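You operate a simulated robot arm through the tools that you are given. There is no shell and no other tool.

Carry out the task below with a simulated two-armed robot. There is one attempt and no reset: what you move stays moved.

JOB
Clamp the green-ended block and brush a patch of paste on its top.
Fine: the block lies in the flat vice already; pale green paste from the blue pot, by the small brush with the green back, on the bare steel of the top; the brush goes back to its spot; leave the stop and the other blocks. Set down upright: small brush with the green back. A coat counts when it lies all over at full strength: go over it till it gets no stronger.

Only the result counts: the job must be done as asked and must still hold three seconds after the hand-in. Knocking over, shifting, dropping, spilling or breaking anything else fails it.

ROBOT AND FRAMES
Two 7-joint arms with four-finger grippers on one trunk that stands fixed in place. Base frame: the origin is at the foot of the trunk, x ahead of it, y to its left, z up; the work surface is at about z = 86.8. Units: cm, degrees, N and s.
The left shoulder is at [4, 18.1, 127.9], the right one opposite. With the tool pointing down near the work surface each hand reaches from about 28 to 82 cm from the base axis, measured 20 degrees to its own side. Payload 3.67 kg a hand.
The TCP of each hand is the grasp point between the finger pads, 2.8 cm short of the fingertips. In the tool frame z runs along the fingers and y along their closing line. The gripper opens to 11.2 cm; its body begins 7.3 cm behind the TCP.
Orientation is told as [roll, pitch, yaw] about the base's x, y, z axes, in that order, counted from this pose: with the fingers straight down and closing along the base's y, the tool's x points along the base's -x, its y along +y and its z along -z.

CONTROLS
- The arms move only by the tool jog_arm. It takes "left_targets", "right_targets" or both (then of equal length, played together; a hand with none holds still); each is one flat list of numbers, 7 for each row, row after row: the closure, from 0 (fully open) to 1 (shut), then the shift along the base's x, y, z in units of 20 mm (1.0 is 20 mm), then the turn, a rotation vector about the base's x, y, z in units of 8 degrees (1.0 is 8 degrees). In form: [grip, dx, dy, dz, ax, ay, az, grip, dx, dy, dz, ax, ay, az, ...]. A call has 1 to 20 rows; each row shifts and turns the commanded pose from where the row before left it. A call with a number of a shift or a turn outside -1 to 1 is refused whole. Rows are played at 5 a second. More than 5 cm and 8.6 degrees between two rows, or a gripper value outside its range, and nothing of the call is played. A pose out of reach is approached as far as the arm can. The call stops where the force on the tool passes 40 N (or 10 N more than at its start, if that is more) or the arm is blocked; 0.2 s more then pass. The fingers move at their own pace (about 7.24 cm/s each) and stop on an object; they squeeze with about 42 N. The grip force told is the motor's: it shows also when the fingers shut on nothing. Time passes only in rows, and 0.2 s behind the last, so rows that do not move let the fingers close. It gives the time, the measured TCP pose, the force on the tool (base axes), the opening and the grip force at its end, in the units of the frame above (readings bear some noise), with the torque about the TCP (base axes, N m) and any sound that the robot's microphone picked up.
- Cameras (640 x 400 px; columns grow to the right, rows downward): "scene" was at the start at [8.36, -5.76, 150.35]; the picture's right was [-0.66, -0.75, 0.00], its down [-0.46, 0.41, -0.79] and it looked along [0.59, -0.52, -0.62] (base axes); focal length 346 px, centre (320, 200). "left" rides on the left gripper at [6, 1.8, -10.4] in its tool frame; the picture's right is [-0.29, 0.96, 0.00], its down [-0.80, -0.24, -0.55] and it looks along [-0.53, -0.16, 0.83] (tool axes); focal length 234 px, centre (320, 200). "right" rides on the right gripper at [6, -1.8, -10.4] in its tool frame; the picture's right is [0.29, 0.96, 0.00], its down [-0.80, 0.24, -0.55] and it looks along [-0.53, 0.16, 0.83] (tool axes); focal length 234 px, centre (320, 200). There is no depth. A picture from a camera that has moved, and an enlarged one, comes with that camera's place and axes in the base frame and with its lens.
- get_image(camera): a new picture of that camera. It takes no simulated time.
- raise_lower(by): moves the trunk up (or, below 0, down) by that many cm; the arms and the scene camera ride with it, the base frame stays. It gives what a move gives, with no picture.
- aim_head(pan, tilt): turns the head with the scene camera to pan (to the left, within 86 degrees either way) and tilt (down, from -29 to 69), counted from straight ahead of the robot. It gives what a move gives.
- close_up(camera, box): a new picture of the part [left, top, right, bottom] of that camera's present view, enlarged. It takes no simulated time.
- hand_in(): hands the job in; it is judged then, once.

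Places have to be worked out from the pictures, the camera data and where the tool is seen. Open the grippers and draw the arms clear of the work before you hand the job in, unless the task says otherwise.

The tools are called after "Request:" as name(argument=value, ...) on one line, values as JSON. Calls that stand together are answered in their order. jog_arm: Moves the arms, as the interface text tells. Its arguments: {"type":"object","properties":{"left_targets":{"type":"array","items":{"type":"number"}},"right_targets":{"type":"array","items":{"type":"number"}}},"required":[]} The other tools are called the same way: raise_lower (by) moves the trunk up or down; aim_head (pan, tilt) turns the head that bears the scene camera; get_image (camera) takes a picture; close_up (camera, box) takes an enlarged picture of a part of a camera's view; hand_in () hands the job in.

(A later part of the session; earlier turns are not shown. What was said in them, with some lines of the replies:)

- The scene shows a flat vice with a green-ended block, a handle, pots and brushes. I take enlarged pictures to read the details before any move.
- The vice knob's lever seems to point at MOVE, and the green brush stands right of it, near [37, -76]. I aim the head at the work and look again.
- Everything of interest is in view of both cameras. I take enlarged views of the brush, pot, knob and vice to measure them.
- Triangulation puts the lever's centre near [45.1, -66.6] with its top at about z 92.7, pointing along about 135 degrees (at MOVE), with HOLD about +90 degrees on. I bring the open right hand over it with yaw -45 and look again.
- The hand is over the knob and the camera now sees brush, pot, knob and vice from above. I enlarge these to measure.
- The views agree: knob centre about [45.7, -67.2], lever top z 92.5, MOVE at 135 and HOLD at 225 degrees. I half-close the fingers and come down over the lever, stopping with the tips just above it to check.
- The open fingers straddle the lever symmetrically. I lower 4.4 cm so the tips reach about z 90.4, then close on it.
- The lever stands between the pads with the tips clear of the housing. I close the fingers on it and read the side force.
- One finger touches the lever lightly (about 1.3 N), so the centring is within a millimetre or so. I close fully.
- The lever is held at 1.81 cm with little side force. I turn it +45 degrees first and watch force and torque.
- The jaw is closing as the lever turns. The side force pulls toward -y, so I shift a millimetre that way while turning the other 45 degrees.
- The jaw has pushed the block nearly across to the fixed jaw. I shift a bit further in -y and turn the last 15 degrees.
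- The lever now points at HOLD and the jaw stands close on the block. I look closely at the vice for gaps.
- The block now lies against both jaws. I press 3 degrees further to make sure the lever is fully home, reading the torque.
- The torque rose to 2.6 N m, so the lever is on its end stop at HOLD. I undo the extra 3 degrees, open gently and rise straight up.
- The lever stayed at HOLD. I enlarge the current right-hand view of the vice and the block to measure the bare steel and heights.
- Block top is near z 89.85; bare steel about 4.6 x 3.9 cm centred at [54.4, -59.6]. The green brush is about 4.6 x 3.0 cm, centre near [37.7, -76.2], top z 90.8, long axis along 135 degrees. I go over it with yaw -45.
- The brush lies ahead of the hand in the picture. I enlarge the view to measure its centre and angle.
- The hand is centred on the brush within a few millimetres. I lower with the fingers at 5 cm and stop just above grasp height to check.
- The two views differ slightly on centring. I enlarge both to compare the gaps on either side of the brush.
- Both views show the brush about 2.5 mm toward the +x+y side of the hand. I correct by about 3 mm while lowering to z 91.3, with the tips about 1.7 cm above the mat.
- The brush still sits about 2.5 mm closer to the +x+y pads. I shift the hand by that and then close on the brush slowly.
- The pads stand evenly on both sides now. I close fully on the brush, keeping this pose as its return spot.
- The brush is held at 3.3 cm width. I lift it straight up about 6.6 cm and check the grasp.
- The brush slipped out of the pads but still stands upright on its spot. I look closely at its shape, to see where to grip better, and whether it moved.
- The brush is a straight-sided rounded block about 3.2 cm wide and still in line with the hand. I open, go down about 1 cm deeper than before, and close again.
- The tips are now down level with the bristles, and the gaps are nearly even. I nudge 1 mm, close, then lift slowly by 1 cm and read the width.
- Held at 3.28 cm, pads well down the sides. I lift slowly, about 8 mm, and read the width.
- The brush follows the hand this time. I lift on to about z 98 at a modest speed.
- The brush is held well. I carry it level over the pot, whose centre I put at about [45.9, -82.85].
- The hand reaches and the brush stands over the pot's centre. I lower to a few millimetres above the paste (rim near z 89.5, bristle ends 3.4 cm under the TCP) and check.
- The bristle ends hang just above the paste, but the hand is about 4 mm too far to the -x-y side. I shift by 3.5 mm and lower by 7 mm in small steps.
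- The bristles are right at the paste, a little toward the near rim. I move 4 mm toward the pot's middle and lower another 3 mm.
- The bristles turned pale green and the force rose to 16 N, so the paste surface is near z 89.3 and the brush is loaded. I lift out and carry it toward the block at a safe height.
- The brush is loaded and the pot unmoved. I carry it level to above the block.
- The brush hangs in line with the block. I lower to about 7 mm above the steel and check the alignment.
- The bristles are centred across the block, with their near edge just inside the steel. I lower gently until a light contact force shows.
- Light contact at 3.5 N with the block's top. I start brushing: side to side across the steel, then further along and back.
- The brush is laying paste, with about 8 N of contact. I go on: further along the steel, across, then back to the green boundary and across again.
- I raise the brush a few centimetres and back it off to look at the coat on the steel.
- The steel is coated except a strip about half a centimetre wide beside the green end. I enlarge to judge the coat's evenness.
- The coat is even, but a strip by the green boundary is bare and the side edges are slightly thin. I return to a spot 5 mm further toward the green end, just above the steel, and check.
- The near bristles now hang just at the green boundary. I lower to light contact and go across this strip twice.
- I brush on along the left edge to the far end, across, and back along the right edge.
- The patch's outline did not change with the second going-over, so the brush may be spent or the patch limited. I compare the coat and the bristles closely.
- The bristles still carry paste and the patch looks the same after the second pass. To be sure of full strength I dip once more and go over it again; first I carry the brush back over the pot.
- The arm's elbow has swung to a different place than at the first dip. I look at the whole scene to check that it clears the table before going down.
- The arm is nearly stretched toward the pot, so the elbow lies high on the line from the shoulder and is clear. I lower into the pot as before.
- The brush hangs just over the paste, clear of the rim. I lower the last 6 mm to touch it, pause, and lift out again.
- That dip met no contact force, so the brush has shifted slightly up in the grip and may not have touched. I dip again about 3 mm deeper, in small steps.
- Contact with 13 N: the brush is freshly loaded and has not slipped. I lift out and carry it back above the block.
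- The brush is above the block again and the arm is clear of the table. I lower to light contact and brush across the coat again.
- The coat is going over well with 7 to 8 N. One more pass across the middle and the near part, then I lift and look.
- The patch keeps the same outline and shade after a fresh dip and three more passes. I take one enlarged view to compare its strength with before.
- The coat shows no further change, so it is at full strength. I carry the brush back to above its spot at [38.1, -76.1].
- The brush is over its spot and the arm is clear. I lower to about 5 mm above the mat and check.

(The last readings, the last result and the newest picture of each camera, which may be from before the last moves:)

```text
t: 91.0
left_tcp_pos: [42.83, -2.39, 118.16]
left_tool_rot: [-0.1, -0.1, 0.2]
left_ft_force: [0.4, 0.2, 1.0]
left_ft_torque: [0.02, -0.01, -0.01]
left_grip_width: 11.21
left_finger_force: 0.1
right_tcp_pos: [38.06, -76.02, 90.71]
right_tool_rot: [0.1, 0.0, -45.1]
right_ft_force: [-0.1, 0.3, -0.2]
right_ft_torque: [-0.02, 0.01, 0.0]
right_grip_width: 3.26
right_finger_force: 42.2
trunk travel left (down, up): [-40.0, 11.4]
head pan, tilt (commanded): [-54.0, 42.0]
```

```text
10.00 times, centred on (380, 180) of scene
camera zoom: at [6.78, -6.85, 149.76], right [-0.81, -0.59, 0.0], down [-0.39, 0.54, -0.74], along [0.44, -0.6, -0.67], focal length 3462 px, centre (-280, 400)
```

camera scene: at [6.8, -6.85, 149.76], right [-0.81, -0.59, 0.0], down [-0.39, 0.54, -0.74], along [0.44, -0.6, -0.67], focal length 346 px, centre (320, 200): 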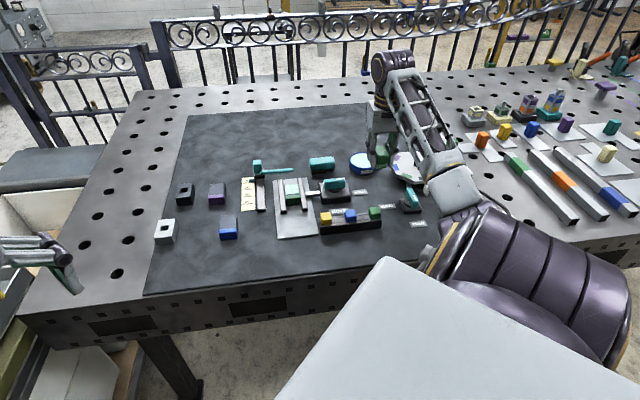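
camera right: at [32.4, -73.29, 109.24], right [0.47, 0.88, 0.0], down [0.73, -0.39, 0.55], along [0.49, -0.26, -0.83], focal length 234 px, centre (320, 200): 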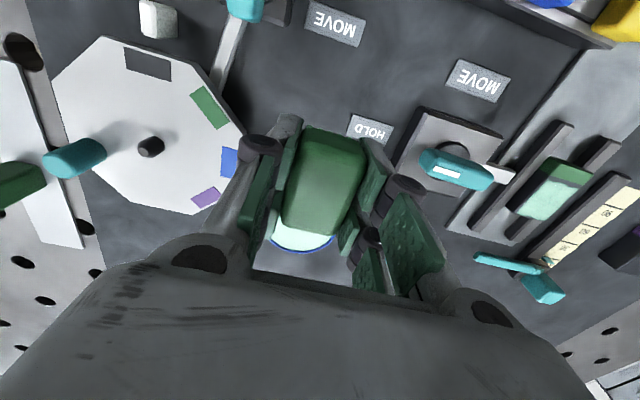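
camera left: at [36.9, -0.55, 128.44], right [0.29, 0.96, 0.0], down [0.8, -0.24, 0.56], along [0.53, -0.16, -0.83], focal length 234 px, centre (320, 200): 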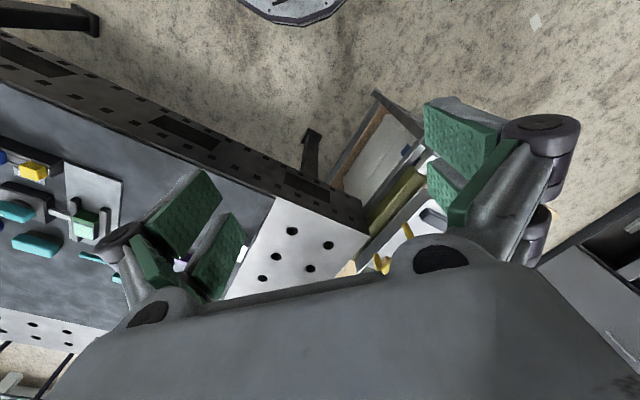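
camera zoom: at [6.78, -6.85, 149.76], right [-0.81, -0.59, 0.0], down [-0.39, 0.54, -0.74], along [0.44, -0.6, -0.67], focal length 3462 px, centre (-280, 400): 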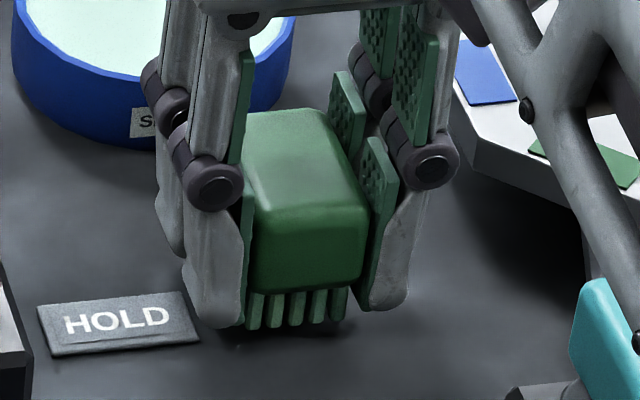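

The brush hangs upright about 2 to 3 mm off its first place by my comparison. I correct that and lower until it touches.

Request:
jog_arm(right_targets=[1.0, -0.12, -0.02, 0, 0, 0, 0, 1.0, 0, 0, -0.1, 0, 0, 0, 1.0, 0, 0, -0.1, 0, 0, 0, 1.0, 0, 0, -0.05, 0, 0, 0, 1.0, 0, 0, 0, 0, 0, 0])

Request:
close_up(camera="scene", box=[348, 160, 412, 200])

```text
t: 92.2
left_tcp_pos: [42.84, -2.36, 118.2]
left_tool_rot: [0.0, -0.1, 0.1]
left_ft_force: [0.8, 0.5, -0.6]
left_ft_torque: [-0.01, 0.03, 0.0]
left_grip_width: 11.19
left_finger_force: 0.1
right_tcp_pos: [37.92, -76.15, 90.13]
right_tool_rot: [0.0, 0.0, -45.1]
right_ft_force: [-0.1, 0.0, -1.3]
right_ft_torque: [-0.01, -0.01, 0.0]
right_grip_width: 3.24
right_finger_force: 42.3
trunk travel left (down, up): [-40.0, 11.4]
head pan, tilt (commanded): [-54.0, 42.0]
```

```text
10.00 times, centred on (380, 180) of scene
camera zoom: at [6.79, -6.85, 149.76], right [-0.81, -0.59, 0.0], down [-0.39, 0.54, -0.74], along [0.44, -0.6, -0.67], focal length 3462 px, centre (-280, 400)
```

zoom: 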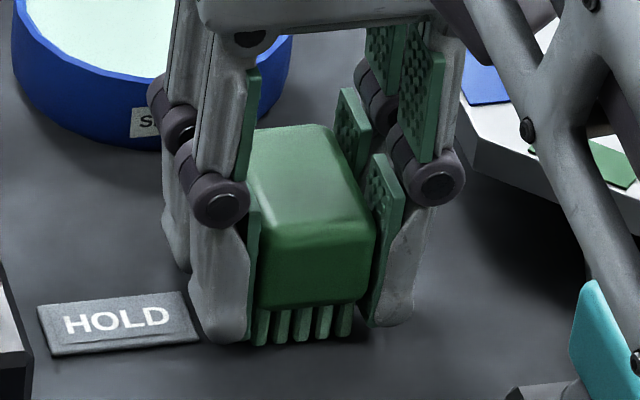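

The bristle ends match the first place within a millimetre, and just hover. I lower 2 mm more for contact, then open the fingers gently.

Request:
jog_arm(right_targets=[1.0, 0, 0, -0.05, 0, 0, 0, 1.0, 0, 0, -0.04, 0, 0, 0, 1.0, 0, 0, 0, 0, 0, 0])

```text
t: 93.0
left_tcp_pos: [42.7, -2.37, 118.1]
left_tool_rot: [-0.1, -0.1, 0.0]
left_ft_force: [-0.7, -0.4, 0.1]
left_ft_torque: [0.0, 0.02, 0.04]
left_grip_width: 11.19
left_finger_force: 0.1
right_tcp_pos: [37.82, -76.27, 90.1]
right_tool_rot: [0.0, -0.1, -45.0]
right_ft_force: [0.2, -0.2, 7.5]
right_ft_torque: [0.03, 0.09, -0.02]
right_grip_width: 3.25
right_finger_force: 42.0
trunk travel left (down, up): [-40.0, 11.4]
head pan, tilt (commanded): [-54.0, 42.0]
```

The brush stands on the mat with 7.5 N. I ease off a little and open the fingers in steps.

Request:
jog_arm(right_targets=[1.0, 0, 0, 0.03, 0, 0, 0, 0.69, 0, 0, 0, 0, 0, 0, 0.66, 0, 0, 0, 0, 0, 0, 0.6, 0, 0, 0, 0, 0, 0, 0.57, 0, 0, 0, 0, 0, 0, 0.57, 0, 0, 0, 0, 0, 0])

Request:
close_up(camera="scene", box=[348, 160, 412, 200])

Request:
close_up(camera="right", box=[232, 100, 424, 220])

```text
t: 94.3
left_tcp_pos: [42.76, -2.5, 118.15]
left_tool_rot: [0.1, -0.2, 0.1]
left_ft_force: [0.5, 0.6, 0.0]
left_ft_torque: [0.05, 0.04, -0.04]
left_grip_width: 11.2
left_finger_force: 0.0
right_tcp_pos: [37.84, -76.16, 90.13]
right_tool_rot: [0.0, 0.0, -45.0]
right_ft_force: [-0.3, -0.3, -0.1]
right_ft_torque: [0.01, -0.03, -0.02]
right_grip_width: 4.81
right_finger_force: 0.1
trunk travel left (down, up): [-40.0, 11.4]
head pan, tilt (commanded): [-54.0, 42.0]
```

```text
10.00 times, centred on (380, 180) of scene
camera zoom: at [6.78, -6.84, 149.76], right [-0.81, -0.59, 0.0], down [-0.39, 0.54, -0.74], along [0.44, -0.6, -0.67], focal length 3462 px, centre (-280, 400)
```

zoom: 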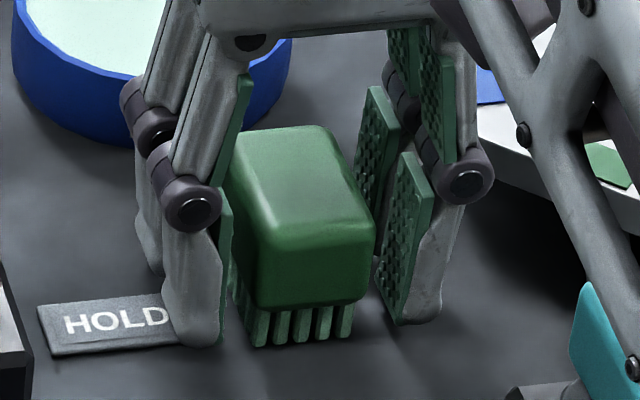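

```text
3.33 times, centred on (328, 160) of right
camera zoom: at [32.18, -73.32, 100.41], right [0.47, 0.88, 0.0], down [0.73, -0.39, 0.55], along [0.49, -0.26, -0.83], focal length 781 px, centre (293, 333)
```

zoom: 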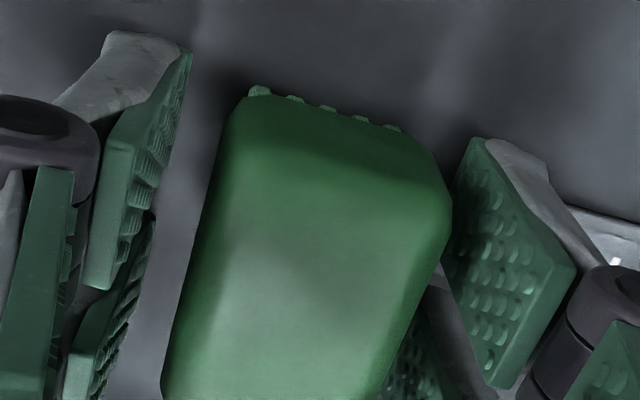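

The brush stands upright and free between the pads. I rise straight up, slowly at first.

Request:
jog_arm(right_targets=[0.55, 0, 0, 0.2, 0, 0, 0, 0.55, 0, 0, 0.4, 0, 0, 0, 0.55, 0, 0, 0.7, 0, 0, 0, 0.55, 0, 0, 0.9, 0, 0, 0, 0.55, 0, 0, 1, 0, 0, 0, 0.55, 0, 0, 1, 0, 0, 0, 0.55, 0, 0, 1, 0, 0, 0, 0.55, 0, 0, 1, 0, 0, 0, 0.55, 0, 0, 1, 0, 0, 0, 0.55, 0, 0, 1, 0, 0, 0])

Request:
close_up(camera="scene", box=[330, 130, 442, 200])

Request:
get_image(camera="scene")

Request:
get_image(camera="right")

```text
t: 96.5
left_tcp_pos: [42.78, -2.35, 118.2]
left_tool_rot: [-0.1, -0.1, 0.1]
left_ft_force: [-1.6, 0.5, -0.5]
left_ft_torque: [-0.01, -0.03, 0.01]
left_grip_width: 11.2
left_finger_force: 0.1
right_tcp_pos: [37.71, -75.99, 106.57]
right_tool_rot: [0.0, 0.0, -45.0]
right_ft_force: [0.1, -0.2, -0.2]
right_ft_torque: [-0.01, -0.03, -0.01]
right_grip_width: 4.98
right_finger_force: 0.1
trunk travel left (down, up): [-40.0, 11.4]
head pan, tilt (commanded): [-54.0, 42.0]
```

```text
5.71 times, centred on (386, 165) of scene
camera zoom: at [6.74, -6.81, 149.77], right [-0.81, -0.59, 0.0], down [-0.39, 0.54, -0.74], along [0.44, -0.6, -0.67], focal length 1978 px, centre (-57, 400)
```

zoom: 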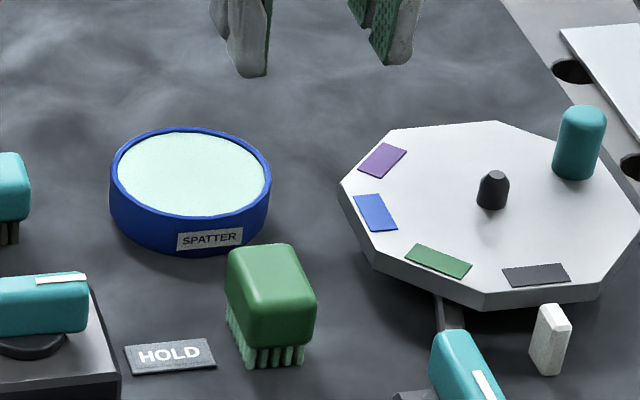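

```text
taken
camera scene: at [6.74, -6.81, 149.77], right [-0.81, -0.59, 0.0], down [-0.39, 0.54, -0.74], along [0.44, -0.6, -0.67], focal length 346 px, centre (320, 200)
```

scene: 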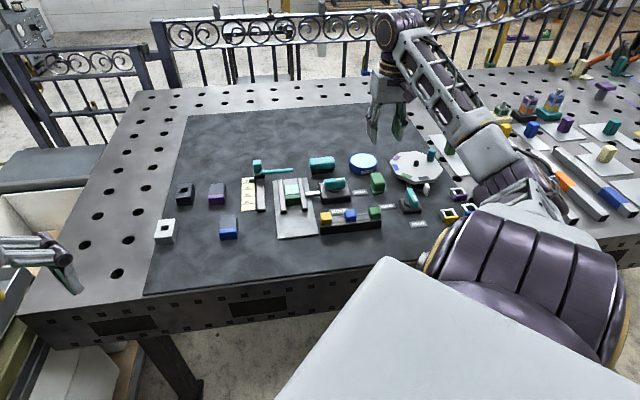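

```text
taken
camera right: at [32.09, -73.26, 116.89], right [0.47, 0.88, 0.0], down [0.73, -0.39, 0.55], along [0.49, -0.26, -0.83], focal length 234 px, centre (320, 200)
```

right: 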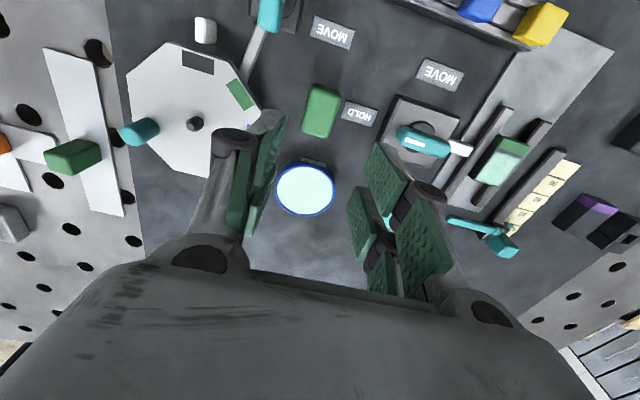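

The brush stands exactly where it was, upright; pot, other brush and stop look unmoved and the lever is at HOLD. I open the hand fully and draw the arm up and away.

Request:
jog_arm(right_targets=[0, 0, 0, 0.8, 0, 0, 0, 0, 0, 0, 1, 0, 0, 0, 0, 0, 0, 1, 0, 0, 0, 0, 0, 0, 1, 0, 0, 0, 0, 0, 0, 1, 0, 0, 0, 0, 0, 0.4, 0.8, 0, 0, 0.5, 0, 0, 0.8, 0, 0, 0, 0.7, 0, 0, 0.8, 0, 0, 0, 0.7, 0, 0, 0.8, 0, 0, 0, 0.7, 0, 0, 0, 0, 0, 0, 0])

Request:
get_image(camera="scene")

Request:
close_up(camera="scene", box=[240, 130, 448, 260])

```text
t: 98.8
left_tcp_pos: [42.77, -2.51, 118.09]
left_tool_rot: [0.0, -0.1, 0.2]
left_ft_force: [-0.5, -0.5, 0.4]
left_ft_torque: [-0.04, 0.03, 0.01]
left_grip_width: 11.2
left_finger_force: 0.1
right_tcp_pos: [37.82, -70.59, 117.65]
right_tool_rot: [0.0, 0.1, -24.1]
right_ft_force: [-0.1, 0.2, -0.9]
right_ft_torque: [0.03, 0.02, 0.0]
right_grip_width: 11.19
right_finger_force: 0.1
trunk travel left (down, up): [-40.0, 11.4]
head pan, tilt (commanded): [-54.0, 42.0]
```

```text
taken
camera scene: at [6.78, -6.88, 149.76], right [-0.81, -0.59, 0.0], down [-0.39, 0.54, -0.74], along [0.44, -0.6, -0.67], focal length 346 px, centre (320, 200)
```

scene: 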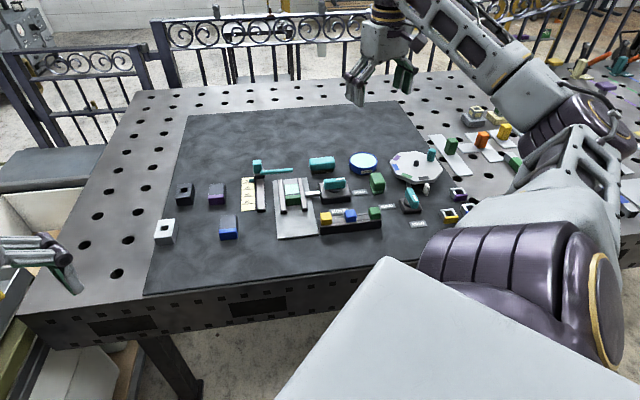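

```text
3.08 times, centred on (344, 195) of scene
camera zoom: at [6.78, -6.88, 149.76], right [-0.81, -0.59, 0.0], down [-0.39, 0.54, -0.74], along [0.44, -0.6, -0.67], focal length 1065 px, centre (246, 215)
```

zoom: 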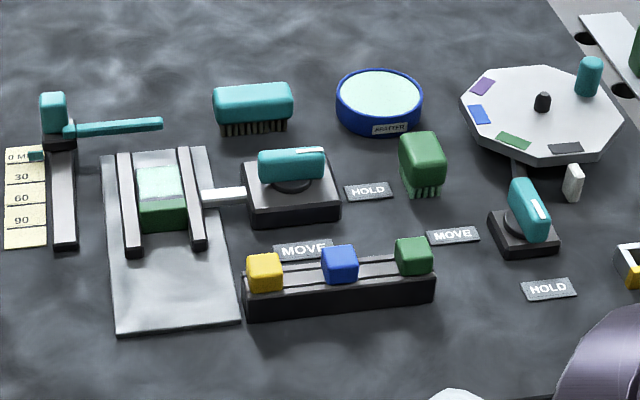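

The bench is in order. I bring the right arm back to about its starting pose, clear of the work.

Request:
jog_arm(right_targets=[0, 0.29, 0.96, 0.03, 0, 0, 0.33, 0, 0.29, 0.96, 0.03, 0, 0, 0.33, 0, 0.29, 0.96, 0.03, 0, 0, 0.33, 0, 0.29, 0.96, 0.03, 0, 0, 0.33, 0, 0.29, 0.96, 0.03, 0, 0, 0.33, 0, 0.29, 0.96, 0.03, 0, 0, 0.33, 0, 0.29, 0.96, 0.03, 0, 0, 0.33, 0, 0.29, 0.96, 0.03, 0, 0, 0.33, 0, 0.29, 0.96, 0.03, 0, 0, 0.33, 0, 0, 0, 0, 0, 0, 0])

Request:
aim_head(pan=-41.2, tilt=38)

Request:
get_image(camera="scene")

Request:
close_up(camera="scene", box=[320, 170, 480, 290])

Request:
close_up(camera="scene", box=[440, 140, 640, 290])

```text
t: 101.0
left_tcp_pos: [42.81, -2.46, 118.14]
left_tool_rot: [0.1, 0.0, 0.2]
left_ft_force: [0.3, -0.8, -0.1]
left_ft_torque: [0.0, 0.0, 0.03]
left_grip_width: 11.2
left_finger_force: 0.0
right_tcp_pos: [43.06, -53.33, 118.18]
right_tool_rot: [0.0, 0.0, -0.4]
right_ft_force: [-0.4, 1.7, 1.0]
right_ft_torque: [-0.01, 0.0, -0.01]
right_grip_width: 11.18
right_finger_force: 0.1
trunk travel left (down, up): [-40.0, 11.4]
head pan, tilt (commanded): [-54.0, 42.0]
```

```text
t: 101.7
left_tcp_pos: [42.87, -2.37, 118.26]
left_tool_rot: [-0.1, -0.1, 0.1]
left_ft_force: [0.2, -0.2, -0.6]
left_ft_torque: [0.0, -0.01, 0.04]
left_grip_width: 11.18
left_finger_force: 0.0
right_tcp_pos: [43.02, -53.25, 118.25]
right_tool_rot: [0.0, 0.0, -0.5]
right_ft_force: [-0.3, 0.4, 0.1]
right_ft_torque: [0.02, 0.0, 0.01]
right_grip_width: 11.18
right_finger_force: 0.2
trunk travel left (down, up): [-40.0, 11.4]
head pan, tilt (commanded): [-41.2, 38.0]
```

```text
taken
camera scene: at [8.35, -5.77, 150.35], right [-0.66, -0.75, 0.0], down [-0.46, 0.41, -0.79], along [0.59, -0.52, -0.62], focal length 346 px, centre (320, 200)
```

scene: 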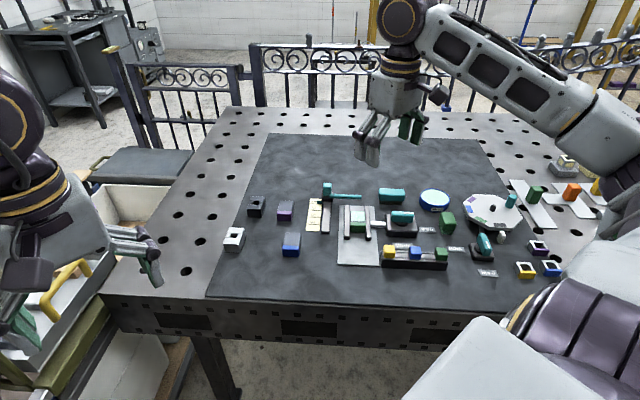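

```text
3.33 times, centred on (400, 230) of scene
camera zoom: at [8.35, -5.77, 150.35], right [-0.66, -0.75, 0.0], down [-0.46, 0.41, -0.79], along [0.59, -0.52, -0.62], focal length 1154 px, centre (53, 100)
```

zoom: 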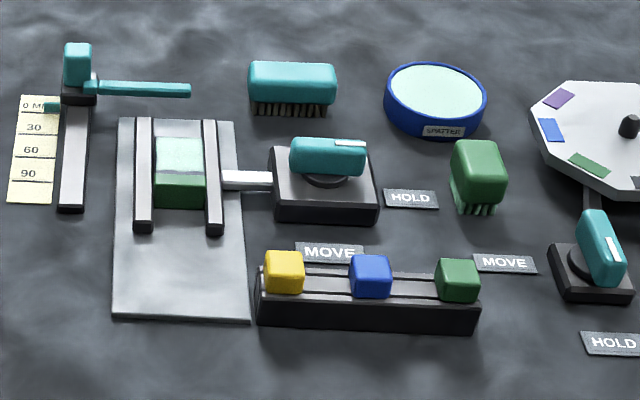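

```text
2.67 times, centred on (540, 215) of scene
camera zoom: at [8.35, -5.77, 150.35], right [-0.66, -0.75, 0.0], down [-0.46, 0.41, -0.79], along [0.59, -0.52, -0.62], focal length 923 px, centre (-267, 160)
```

zoom: 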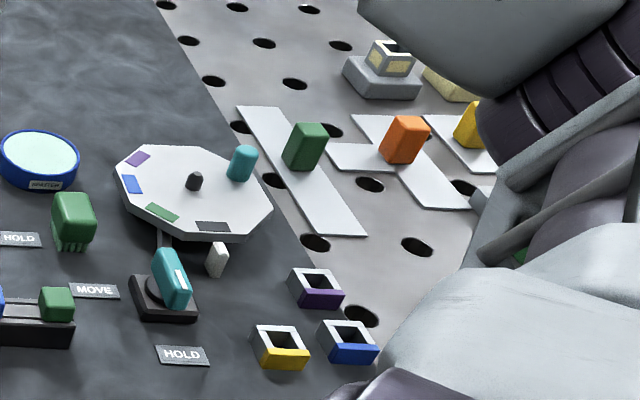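

The brush stands upright on its first spot, the lever is at HOLD with the block clamped, and the coat no longer changes. Nothing else has shifted, the hands are open and clear, so I hand in the job.

Request:
hand_in()

```text
The job is handed in.
```

I clamped the green-ended block, brushed pale green paste on its top and handed the job in. The result of the judging did not come back to me.

- **Clamp:** I turned the vice lever from MOVE to HOLD until it met its end stop. The pictures show the block held against both jaws.
- **Paste:** The coat stopped getting stronger. Going over it again, including with a freshly loaded brush, changed neither its shade nor its outline.
- **Bare strip:** About half a centimetre of steel beside the green end shows no paste. Brushing right over that strip did not extend the coat, so I took it as the fixed edge of the patch. If the judging wants paste right up to the green end, that strip could count against it.
- **Brush:** The first grip slipped as I lifted, but the brush stayed standing. At the end I set it back upright on its spot, matching the first pictures to within a millimetre or so.
- **Everything else:** The stop, the pot, the large brush and the other blocks in view look unmoved in the last pictures. The right arm hid some of the far-right items in the final view. Both hands were open and clear of the work.
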